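You operate a simulated robot arm through the tools that you are given. There is no shell and no other tool. Be economical: measure what you need, move in short steps, check, and stop when the job is done.

Carry out the task below with a simulated robot arm. There is one attempt and no reset: what you move stays moved.

TASK
Put the green clip from the top of the timber platform and the yellow cap from the top of the timber platform in the grey tray.
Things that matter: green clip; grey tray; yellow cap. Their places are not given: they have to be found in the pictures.

It is judged by the outcome, as a careful person would: the job done as asked, and still so three seconds after it is handed in. It fails if anything else is knocked over, pushed out of place, dropped, spilled or broken.

THE ROBOT
A 6-joint arm with a two-finger parallel gripper, fixed in place. Base frame: the origin is at the foot of the arm, x ahead of it, y to its left, z up; the work surface is at about z = 0. Lengths are in cm, angles in rad, forces in N, time in s.
With the tool pointing down near the work surface it reaches from about 18 to 46 cm from the base axis. Its first joint turns from -1.222 to 1.222 rad. Payload 1.9 kg.
Tool frame: the origin (TCP) lies between the finger pads and is the grasp point; the fingertips stand 2.3 cm ahead of it; z points along the fingers, y is the line along which they close. The gripper opens to 9.4 cm. The fingers are 3.8 cm wide and 1 cm thick; the gripper's body (5.4 by 9.6 cm) begins 3.9 cm behind the TCP.
Orientation is that of the tool frame in the base frame, as [roll, pitch, yaw] about the fixed x, y, z axes, in that order (R = Rz(yaw) Ry(pitch) Rx(roll)). With the fingers straight down and closing along the base's y, the tool's x points along the base's -x, its y along +y and its z along -z.

THE INTERFACE
- The arm moves only by the tool move_arm. Its argument "targets" is a list that holds one entry, the list of rows, each a list of 7 numbers: the shift along the tool's x, y, z in cm, then the turn, a rotation vector about the tool's x, y, z in rad, then the finger opening in cm, from 0 to 9.4. In form: [[[x, y, z, rx, ry, rz, gripper], ...]]. A call has 1 to 10 rows; each row is the pose to reach, as a shift and turn from the pose commanded when the call began, along the tool's axes at that moment. A row lasts 0.2 s, in which the tool goes at most 5 cm and 0.15 rad; a call with a longer step from one row to the next is refused whole, and so is a gripper value outside its range. A pose out of reach is approached as far as the arm can. The call stops where the force on the tool passes 40 N (or 10 N more than at its start, if that is more) or the arm is blocked; 0.2 s more then pass. The fingers move at their own pace (about 10.8 cm/s each) and stop on an object; they squeeze with about 45 N. The grip force told is the motor's: it shows also when the fingers shut on nothing. Time passes only in rows, and 0.2 s behind the last, so rows that repeat a pose let the fingers close. It gives the time, the measured TCP pose, the force on the tool (base axes), the opening and the grip force at its end, in the units of the frame above (readings bear some noise), and new pictures: "show" is both (left out), scene, wrist or none.
- Cameras (640 x 400 px; columns grow to the right, rows downward): "scene" is fixed at [4.79, 30.6, 42.41]; the picture's right is [-0.84, -0.54, 0.00], its down [-0.31, 0.48, -0.82] and it looks along [0.45, -0.69, -0.57] (base axes); focal length 303 px, centre (320, 200). "wrist" rides on the gripper at [-3.9, 0, -4.4] in the tool frame; the picture's right is [0.00, -1.00, 0.00], its down [0.97, 0.00, -0.24] and it looks along [0.24, 0.00, 0.97] (tool axes); focal length 218 px, centre (320, 200).
- pixel_to_xyz(camera, pixels): for up to 12 pixels [column, row] of the newest picture of that camera ("zoom" is the newest enlarged one), the place [x, y, z] in the base frame of the surface seen there, good to about 0.2 cm. No time passes.
- zoom(camera, box): a new picture of the part [left, top, right, bottom] of that camera's present view, enlarged. No time passes.
- close_job(): hands the job in; it is judged then, once.

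Work in short steps. Measure before you move; look again where a grasp or a placing could have gone wrong, and mend it. You have 60 turns and 100 pictures in all, the two below and enlarged ones among them. Open the gripper and draw the arm clear of the work before you hand the job in, unless the task says otherwise; then end with one line.

The tools are called after "Request:" as name(argument=value, ...) on one line, values as JSON. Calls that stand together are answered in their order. move_arm: Moves the arm, as the interface text tells. Its arguments: {"type":"object","properties":{"targets":{"type":"array"},"show":{"type":"string","enum":["both","scene","wrist","none"]}},"required":["targets"]} The other tools are called the same way: pixel_to_xyz (camera, pixels) gives the place of the surface under pixels of a picture; zoom (camera, box) takes an enlarged picture of a part of a camera's view; close_job () hands the job in.

At the start:

```text
clock: 0.0
ee_pos: [22.09, -20.13, 23.7]
tool_rot: [-3.142, 0.002, -3.141]
ft_force: [0.2, 0.1, -0.2]
width: 9.39
grasp_force: 0.0
```

scene: 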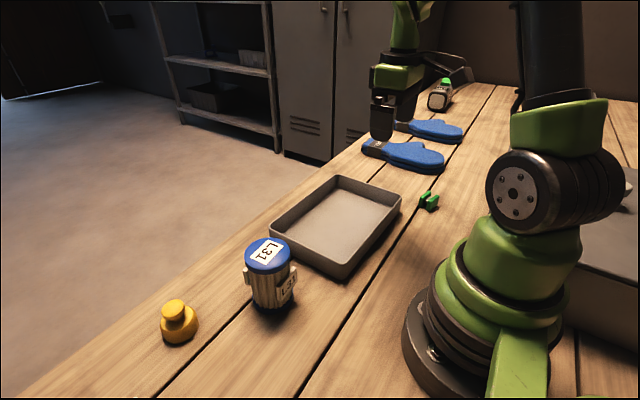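
wrist: 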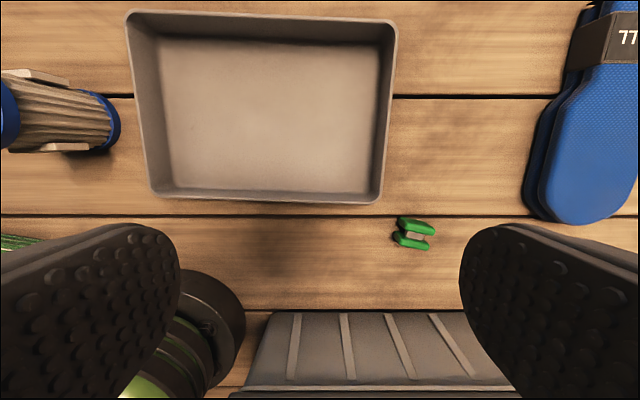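

The green clip shows at scene (428,202) and wrist (414,234), the yellow cap at scene (178,322), and the grey tray between them. I'll measure these first.

Request:
pixel_to_xyz(camera="scene", pixels=[[428, 202], [434, 200], [423, 203], [175, 308], [180, 330], [165, 338], [193, 318], [330, 220], [338, 180], [398, 208], [345, 275], [272, 235]])

Request:
pixel_to_xyz(camera="wrist", pixels=[[414, 237], [403, 219], [432, 228], [397, 241], [424, 247], [416, 224], [412, 242], [270, 120], [140, 20], [390, 30], [375, 195], [160, 190]])

Request:
zoom(camera="wrist", box=[370, 200, 460, 260])

Request:
zoom(camera="scene", box=[130, 280, 230, 360])

```text
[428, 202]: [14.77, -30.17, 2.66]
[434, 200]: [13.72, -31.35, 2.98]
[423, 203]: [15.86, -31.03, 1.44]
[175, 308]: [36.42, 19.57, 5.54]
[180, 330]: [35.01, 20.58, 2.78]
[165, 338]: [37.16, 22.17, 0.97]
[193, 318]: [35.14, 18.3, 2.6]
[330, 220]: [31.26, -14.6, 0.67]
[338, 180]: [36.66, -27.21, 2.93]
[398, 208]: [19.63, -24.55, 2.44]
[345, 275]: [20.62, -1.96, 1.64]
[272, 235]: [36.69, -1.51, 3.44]
```

```text
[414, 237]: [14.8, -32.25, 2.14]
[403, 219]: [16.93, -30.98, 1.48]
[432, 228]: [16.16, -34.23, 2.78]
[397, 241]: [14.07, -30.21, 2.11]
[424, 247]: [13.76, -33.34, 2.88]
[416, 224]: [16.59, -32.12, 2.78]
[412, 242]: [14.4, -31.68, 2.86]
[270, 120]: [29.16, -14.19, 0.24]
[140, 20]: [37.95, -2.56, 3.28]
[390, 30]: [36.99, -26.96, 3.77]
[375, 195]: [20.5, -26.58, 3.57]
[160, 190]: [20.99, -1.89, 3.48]
```

```text
6.67 times, centred on (415, 230) of wrist
```

zoom: 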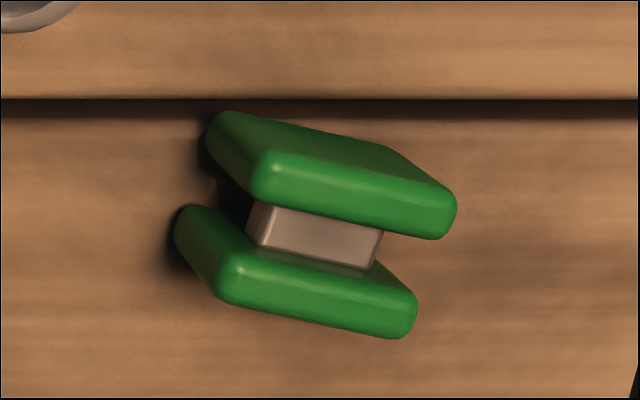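

```text
5.00 times, centred on (180, 320) of scene
```

zoom: 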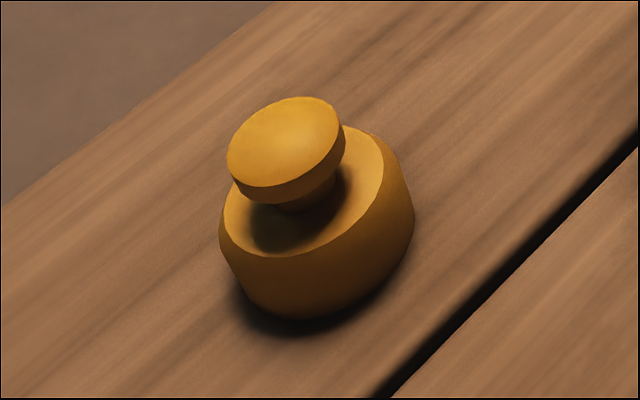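

The clip has two parallel green bars joined by a grey web. I'll measure the top faces to get its yaw, and check clearances around it.

Request:
pixel_to_xyz(camera="zoom", pixels=[[320, 200]])

Request:
zoom(camera="wrist", box=[370, 200, 460, 260])

Request:
pixel_to_xyz(camera="zoom", pixels=[[265, 180], [440, 220], [225, 285], [400, 325], [355, 200], [315, 305], [315, 230]])

Request:
pixel_to_xyz(camera="wrist", pixels=[[530, 200], [560, 218], [420, 315], [500, 370], [270, 315]])

```text
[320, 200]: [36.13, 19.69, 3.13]
```

```text
6.67 times, centred on (415, 230) of wrist
```

zoom: 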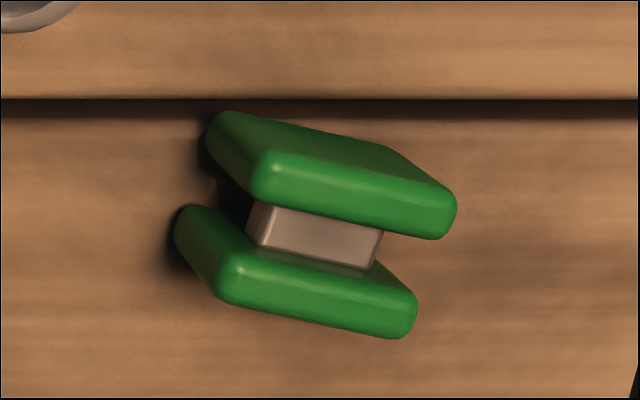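

```text
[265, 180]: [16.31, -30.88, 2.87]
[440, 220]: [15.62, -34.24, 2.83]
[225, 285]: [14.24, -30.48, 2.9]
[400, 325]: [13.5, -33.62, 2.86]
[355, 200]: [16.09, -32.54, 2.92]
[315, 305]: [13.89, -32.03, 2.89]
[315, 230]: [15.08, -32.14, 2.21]
```

```text
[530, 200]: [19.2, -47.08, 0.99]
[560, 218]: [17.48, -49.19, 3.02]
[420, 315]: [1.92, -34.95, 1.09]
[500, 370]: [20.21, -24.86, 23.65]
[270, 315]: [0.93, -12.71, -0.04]
```

Clip centre is about (15.0, -32.3), top z 2.9, with its bars turned about 0.21 rad from y. I'll move above it with that turn and the fingers part open.

Request:
move_arm(targets=[[[1.42, -2.44, 3, 0, 0, 0.042, 9], [2.84, -4.88, 6, 0, 0, 0.084, 8], [4.26, -7.32, 9, 0, 0, 0.126, 7], [5.68, -9.76, 12, 0, 0, 0.168, 7], [7.1, -12.2, 15, 0, 0, 0.21, 7], [7.1, -12.2, 15, 0, 0, 0.21, 7]]])

```text
clock: 1.4
ee_pos: [15.01, -32.33, 8.88]
tool_rot: [-3.141, 0.001, 2.931]
ft_force: [-0.5, 0.1, -0.4]
width: 7.0
grasp_force: 0.0
```

scene: 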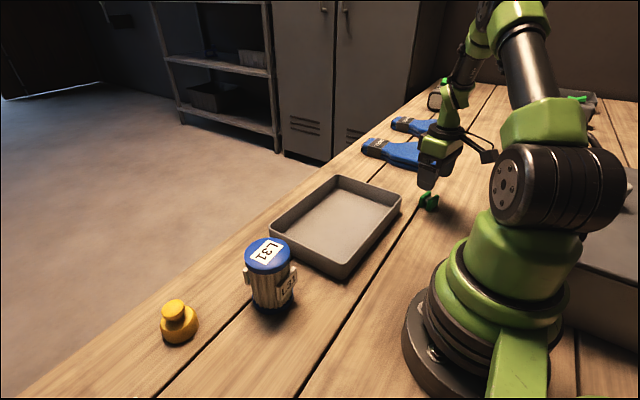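
wrist: 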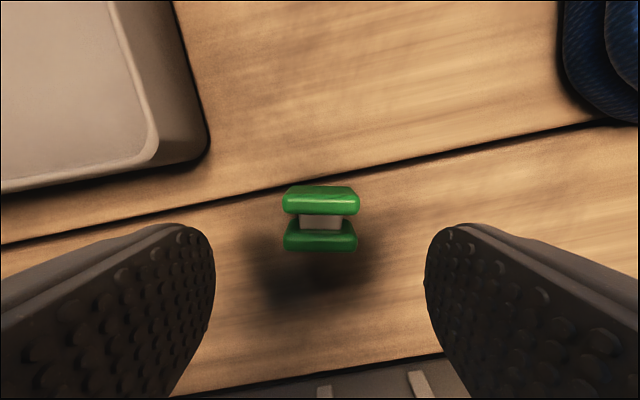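

The fingers line up with the clip. Another green thing has shown up at scene (578,98), so I'll look at it before grasping.

Request:
zoom(camera="scene", box=[380, 60, 640, 222])

Request:
pixel_to_xyz(camera="scene", pixels=[[578, 98], [590, 110], [445, 82], [620, 260]])

```text
2.46 times, centred on (510, 141) of scene
```

zoom: 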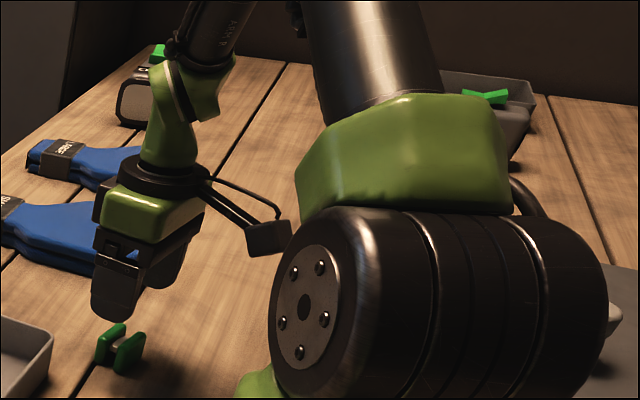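

```text
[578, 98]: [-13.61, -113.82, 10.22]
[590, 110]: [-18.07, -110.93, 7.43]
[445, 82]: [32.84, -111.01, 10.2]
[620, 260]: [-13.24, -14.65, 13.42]
```

Those are far out of reach and not on the near boards, so the clip under the gripper is the right one. I'll descend to z of about 2.8 and close.

Request:
move_arm(targets=[[[0, 0, 3, 0, 0, 0, 7], [0, 0, 5, 0, 0, 0, 7], [0, 0, 6.0, 0, 0, 0, 7], [0, 0, 6.0, 0, 0, 0, 3], [0, 0, 6.0, 0, 0, 0, 2], [0, 0, 6.0, 0, 0, 0, 2]]], show="wrist")

```text
clock: 2.8
ee_pos: [15.0, -32.34, 2.93]
tool_rot: [3.141, 0.002, 2.934]
ft_force: [0.1, -0.2, 0.1]
width: 3.9
grasp_force: 45.4
```

wrist: 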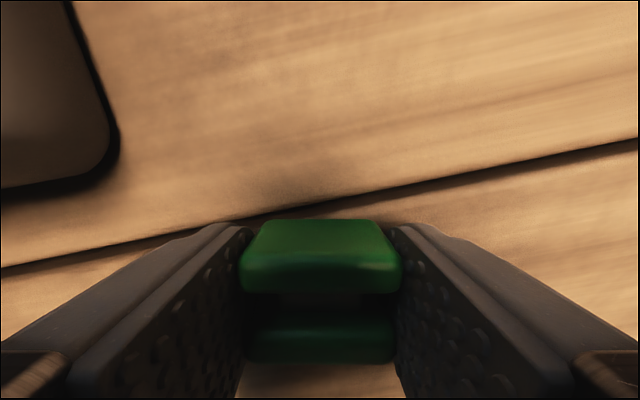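

The clip is held at width 3.9. I'll lift it 7 cm, then carry it to above the right half of the tray at about (29, -20).

Request:
move_arm(targets=[[[0, 0, -3.5, 0, 0, 0, 2], [0, 0, -7, 0, 0, 0, 2], [-2.79, 3.73, -7, 0, 0, 0, 2], [-5.58, 7.46, -7, 0, 0, 0, 2], [-8.38, 11.19, -7, 0, 0, 0, 2], [-11.17, 14.92, -7, 0, 0, 0, 2], [-11.17, 14.92, -7, 0, 0, 0, 2]]])

```text
clock: 4.4
ee_pos: [29.36, -19.86, 9.76]
tool_rot: [-3.141, 0.001, 2.932]
ft_force: [0.2, 0.3, -0.8]
width: 3.9
grasp_force: 45.0
```

scene: 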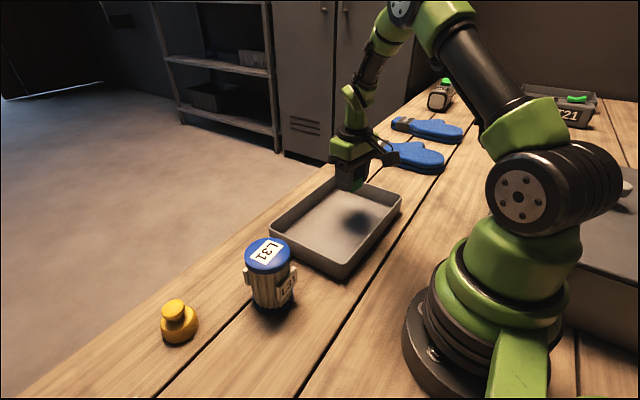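
wrist: 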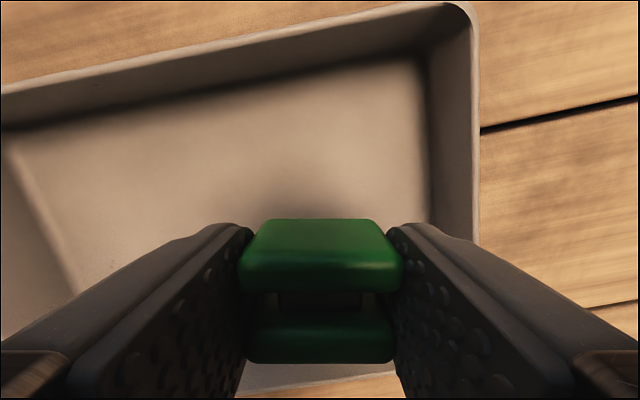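

The clip hangs over the tray floor. I'll lower it slowly to just at the floor and open a little to release it.

Request:
move_arm(targets=[[[0, 0, 3, 0, 0, 0, 2], [0, 0, 5, 0, 0, 0, 2], [0, 0, 5.8, 0, 0, 0, 2], [0, 0, 6.3, 0, 0, 0, 2], [0, 0, 6.3, 0, 0, 0, 2]]], show="scene")

```text
clock: 5.6
ee_pos: [29.16, -20.08, 3.48]
tool_rot: [-3.142, 0.002, 2.932]
ft_force: [0.6, 0.2, -0.1]
width: 3.91
grasp_force: 45.1
```

scene: 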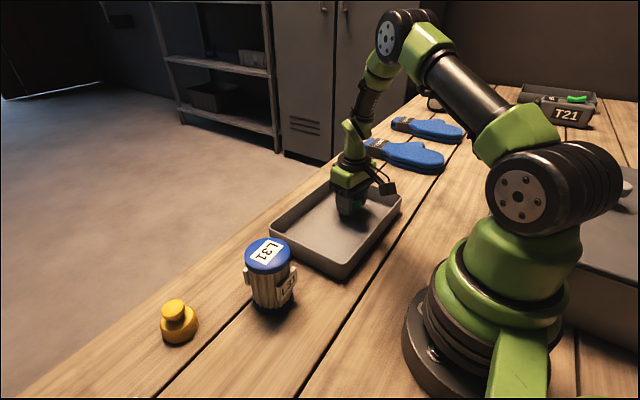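

No contact has registered yet, so I'll lower in small steps until the force changes, with the grip still closed.

Request:
move_arm(targets=[[[0, 0, 0.15, 0, 0, 0, 2], [0, 0, 0.25, 0, 0, 0, 2], [0, 0, 0.25, 0, 0, 0, 2]]], show="none")

```text
clock: 6.4
ee_pos: [29.11, -20.04, 3.31]
tool_rot: [-3.14, 0.001, 2.932]
ft_force: [-2.9, 1.9, 10.0]
width: 3.88
grasp_force: 45.0
```

The force is up 10 N, so the clip is on the floor. I'll open and lift away.

Request:
move_arm(targets=[[[0, 0, 0, 0, 0, 0, 5], [0, 0, 0, 0, 0, 0, 5.5], [0, 0, -2, 0, 0, 0, 5.5], [0, 0, -6, 0, 0, 0, 5.5], [0, 0, -11, 0, 0, 0, 7], [0, 0, -16, 0, 0, 0, 9], [0, 0, -16, 0, 0, 0, 9]]])

```text
clock: 8.0
ee_pos: [29.19, -20.14, 19.28]
tool_rot: [-3.141, 0.001, 2.934]
ft_force: [-0.1, -0.9, 0.3]
width: 9.01
grasp_force: 0.1
```

scene: 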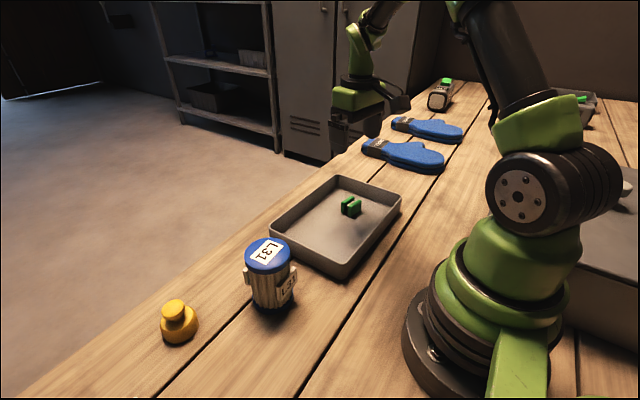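
wrist: 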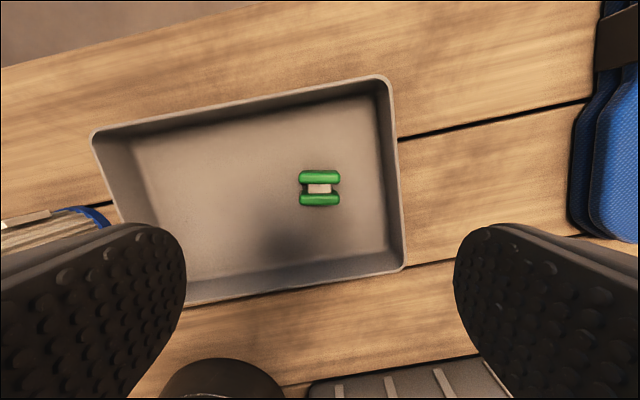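

The clip stands in the tray at scene (351,207). Next I'll measure the cap and the canister in between.

Request:
pixel_to_xyz(camera="scene", pixels=[[267, 255], [270, 241], [250, 275], [293, 280], [162, 320], [196, 312], [180, 338], [172, 304], [167, 316], [185, 312], [177, 341], [183, 326]])

```text
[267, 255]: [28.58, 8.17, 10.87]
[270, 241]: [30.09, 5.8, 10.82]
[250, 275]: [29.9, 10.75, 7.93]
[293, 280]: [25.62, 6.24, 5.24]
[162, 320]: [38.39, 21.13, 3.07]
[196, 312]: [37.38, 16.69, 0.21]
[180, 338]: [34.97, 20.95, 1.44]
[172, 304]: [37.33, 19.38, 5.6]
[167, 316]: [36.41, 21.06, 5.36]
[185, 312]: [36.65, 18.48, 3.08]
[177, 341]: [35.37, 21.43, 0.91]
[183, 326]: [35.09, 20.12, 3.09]
```

The canister top is at z 10.9, so I'll cross over it at z 19 to view the cap at about (36.6, 20) from above.

Request:
move_arm(targets=[[[0.354, 4.01, 0, 0, 0, -0.021, 9], [0.708, 8.03, 0, 0, 0, -0.042, 9], [1.06, 12.04, 0, 0, 0, -0.063, 9], [1.42, 16.05, 0, 0, 0, -0.084, 9], [1.77, 20.07, 0, 0, 0, -0.105, 9], [2.12, 24.08, 0, 0, 0, -0.126, 9], [2.48, 28.09, 0, 0, 0, -0.147, 9], [2.83, 32.1, 0, 0, 0, -0.168, 9], [3.19, 36.12, 0, 0, 0, -0.189, 9], [3.54, 40.13, 0, 0, 0, -0.21, 9]]])

```text
clock: 10.2
ee_pos: [34.14, 19.99, 19.37]
tool_rot: [-3.141, 0.001, -3.141]
ft_force: [0.5, 0.6, 0.3]
width: 9.0
grasp_force: 0.1
```

scene: 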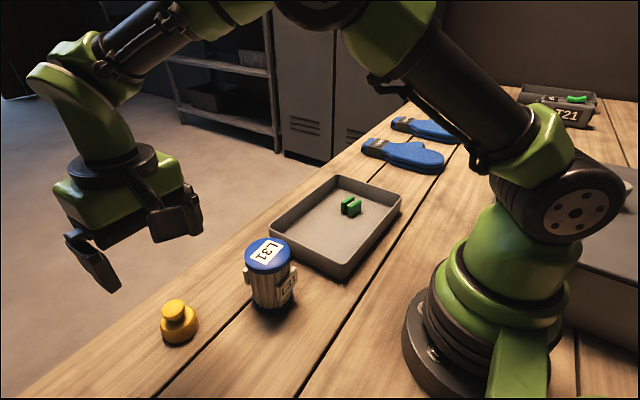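
wrist: 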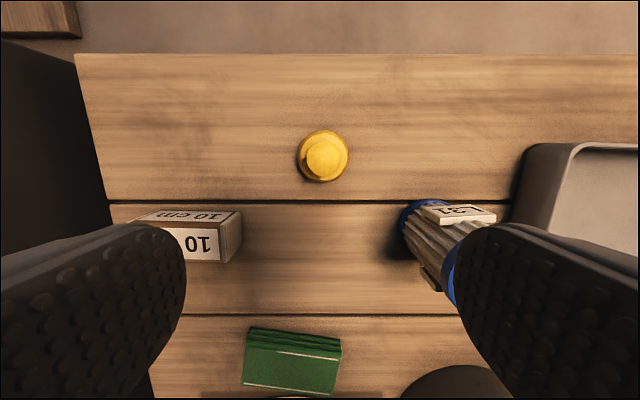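

The cap is clear at wrist (323,157), with a 10 cm block at (200,237) nearby. I'll measure both.

Request:
pixel_to_xyz(camera="wrist", pixels=[[326, 160], [308, 160], [345, 160], [326, 143], [326, 178], [301, 158], [323, 133], [175, 215], [238, 213], [235, 245], [440, 205], [410, 240]])

Request:
zoom(camera="wrist", box=[280, 120, 370, 195])

```text
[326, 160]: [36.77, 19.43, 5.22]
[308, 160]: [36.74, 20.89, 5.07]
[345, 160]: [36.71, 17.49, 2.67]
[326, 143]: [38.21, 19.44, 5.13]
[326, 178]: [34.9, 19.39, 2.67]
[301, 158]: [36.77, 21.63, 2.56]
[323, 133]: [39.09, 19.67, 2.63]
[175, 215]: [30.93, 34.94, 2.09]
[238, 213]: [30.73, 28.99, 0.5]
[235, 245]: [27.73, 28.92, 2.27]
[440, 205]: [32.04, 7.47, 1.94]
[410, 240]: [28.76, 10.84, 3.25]
```

```text
5.33 times, centred on (325, 158) of wrist
```

zoom: 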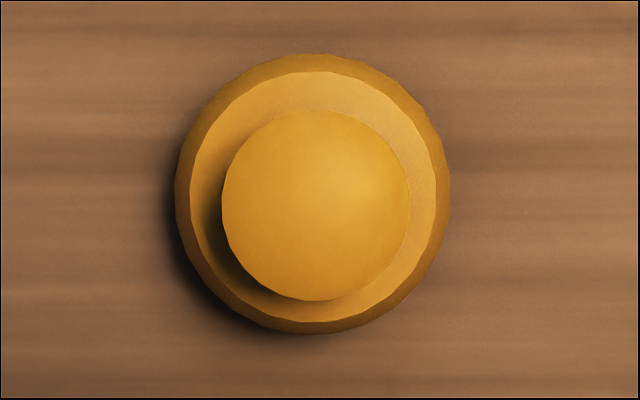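

Cap centre is about (36.9, 19.45) and the body is about 4.8 cm wide. The block (y>29) and canister (y<11) are clear, so I'll descend over it and check.

Request:
move_arm(targets=[[[-2.75, -0.5, 2, 0, 0, 0, 8], [-2.75, -0.5, 6, 0, 0, 0, 8], [-2.75, -0.5, 9.5, 0, 0, 0, 8], [-2.75, -0.5, 9.5, 0, 0, 0, 8]]])

```text
clock: 11.2
ee_pos: [36.82, 19.51, 9.85]
tool_rot: [-3.142, 0.002, -3.139]
ft_force: [0.2, 0.2, -0.2]
width: 8.0
grasp_force: 0.1
```

scene: 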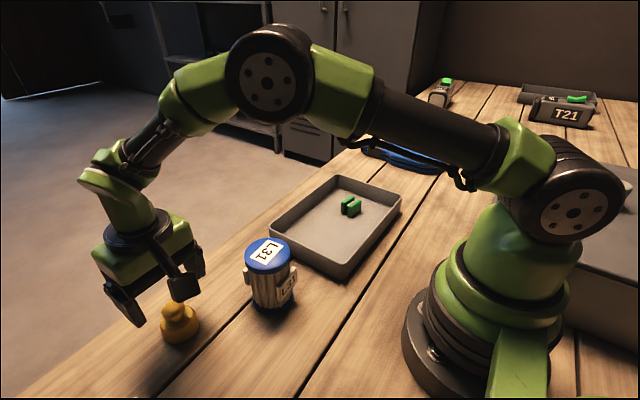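
wrist: 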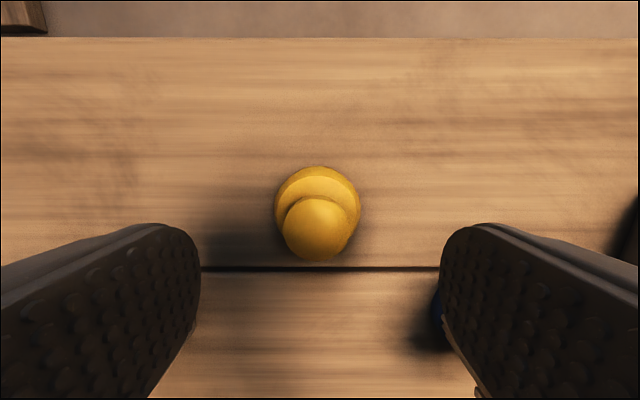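

The cap is centred between the fingers. I'll descend to z of about 2.85 and close.

Request:
move_arm(targets=[[[0, 0, 3, 0, 0, 0, 8], [0, 0, 5.5, 0, 0, 0, 8], [0, 0, 7.0, 0, 0, 0, 8], [0, 0, 7.0, 0, 0, 0, 6], [0, 0, 7.0, 0, 0, 0, 4], [0, 0, 7.0, 0, 0, 0, 3], [0, 0, 7.0, 0, 0, 0, 3]]])

```text
clock: 12.8
ee_pos: [36.7, 19.39, 2.79]
tool_rot: [3.141, 0.0, -3.14]
ft_force: [0.4, -0.7, 0.8]
width: 4.72
grasp_force: 44.9
```

scene: 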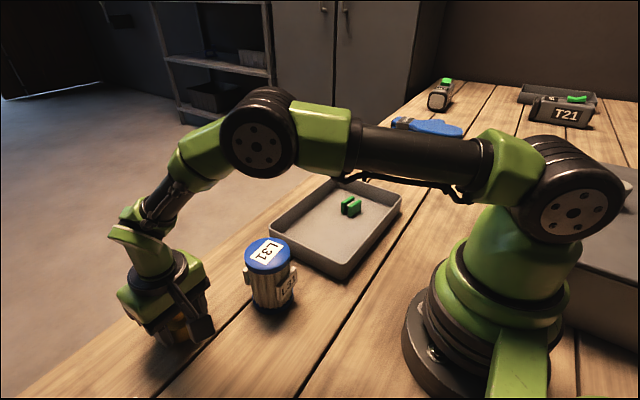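
wrist: 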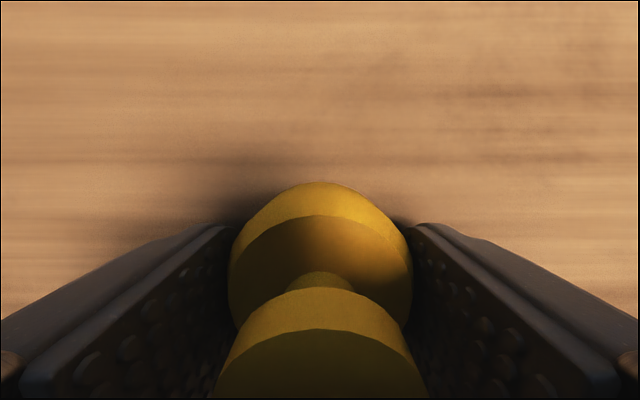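

The cap is held at width 4.72. I'll lift it straight up by 15 cm and check the grip.

Request:
move_arm(targets=[[[0, 0, -1, 0, 0, 0, 3], [0, 0, -4, 0, 0, 0, 3], [0, 0, -8, 0, 0, 0, 3], [0, 0, -12, 0, 0, 0, 3], [0, 0, -15.5, 0, 0, 0, 3], [0, 0, -15.5, 0, 0, 0, 3]]])

```text
clock: 14.2
ee_pos: [36.67, 19.46, 18.36]
tool_rot: [3.141, 0.002, -3.14]
ft_force: [1.0, -0.3, -0.1]
width: 4.71
grasp_force: 45.0
```

scene: 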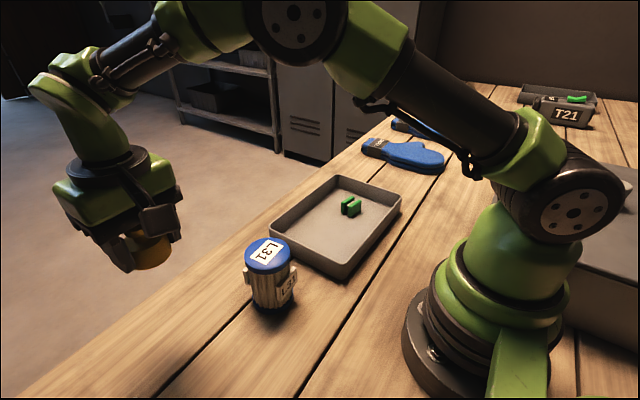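
wrist: 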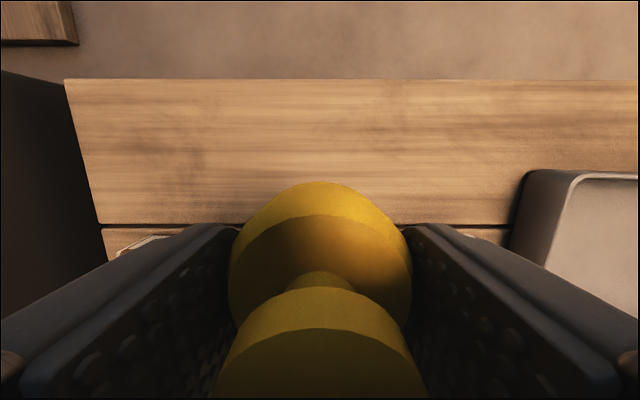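

The cap is firmly held. I'll carry it at z 18 over the canister to above the free half of the tray at (29, -11).

Request:
move_arm(targets=[[[0.96, -3.81, 0, 0, 0, 0, 3], [1.92, -7.62, 0, 0, 0, 0, 3], [2.89, -11.42, 0, 0, 0, 0, 3], [3.85, -15.23, 0, 0, 0, 0, 3], [4.81, -19.04, 0, 0, 0, 0, 3], [5.78, -22.85, 0, 0, 0, 0, 3], [6.74, -26.65, 0, 0, 0, 0, 3], [7.7, -30.46, 0, 0, 0, 0, 3], [7.7, -30.46, 4, 0, 0, 0, 3], [7.7, -30.46, 8, 0, 0, 0, 3]]])

```text
clock: 16.4
ee_pos: [28.97, -11.23, 10.38]
tool_rot: [-3.141, 0.0, -3.139]
ft_force: [-0.2, -0.4, -0.4]
width: 4.73
grasp_force: 45.4
```

scene: 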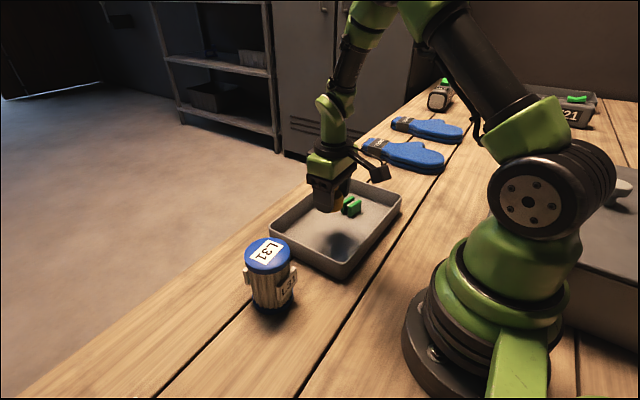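
wrist: 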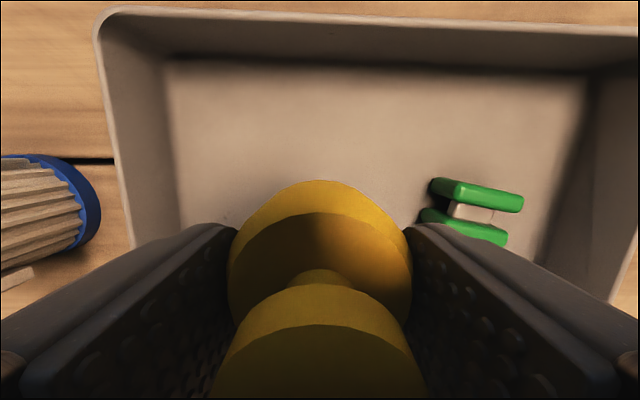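

It is over the free floor, clear of the clip. I'll lower it gently until it touches.

Request:
move_arm(targets=[[[0, 0, 3, 0, 0, 0, 3], [0, 0, 5.5, 0, 0, 0, 3], [0, 0, 6.5, 0, 0, 0, 3], [0, 0, 6.9, 0, 0, 0, 3], [0, 0, 7.05, 0, 0, 0, 3], [0, 0, 7.15, 0, 0, 0, 3], [0, 0, 7.15, 0, 0, 0, 3]]], show="none")

```text
clock: 18.0
ee_pos: [29.08, -11.08, 3.15]
tool_rot: [-3.141, 0.001, -3.141]
ft_force: [-7.8, 0.9, 23.1]
width: 4.75
grasp_force: 44.9
```

The 23 N reading shows firm contact with the floor. I'll open slightly, then rise straight up.

Request:
move_arm(targets=[[[0, 0, -0.1, 0, 0, 0, 4.8], [0, 0, -0.1, 0, 0, 0, 6.8], [0, 0, -0.1, 0, 0, 0, 6.8], [0, 0, -3, 0, 0, 0, 6.8], [0, 0, -7, 0, 0, 0, 6.8], [0, 0, -12, 0, 0, 0, 7], [0, 0, -17, 0, 0, 0, 9], [0, 0, -19, 0, 0, 0, 9], [0, 0, -19, 0, 0, 0, 9]]])

```text
clock: 20.0
ee_pos: [28.95, -11.28, 22.36]
tool_rot: [-3.139, 0.002, -3.141]
ft_force: [-1.2, -0.6, -0.4]
width: 9.02
grasp_force: 0.1
```

scene: 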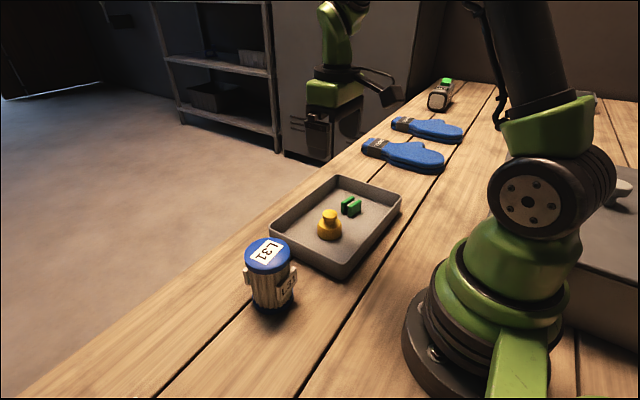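
wrist: 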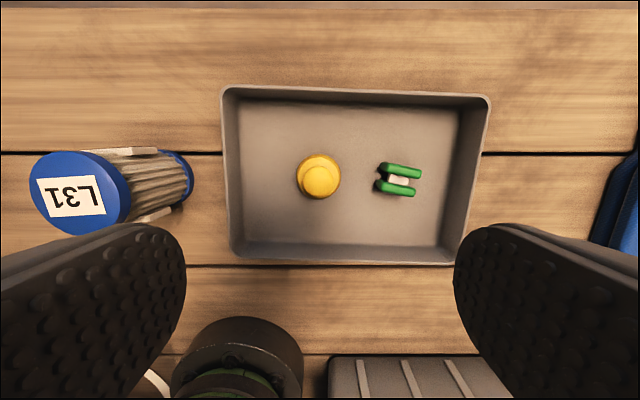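

Both pieces stand upright in the tray, nothing else has moved, and the gripper is open and clear, so I'm handing it in.

Request:
close_job()

```text
The job is handed in.
```

The green clip and the yellow cap are both upright in the grey tray; nothing else was moved, and the arm is open and clear.
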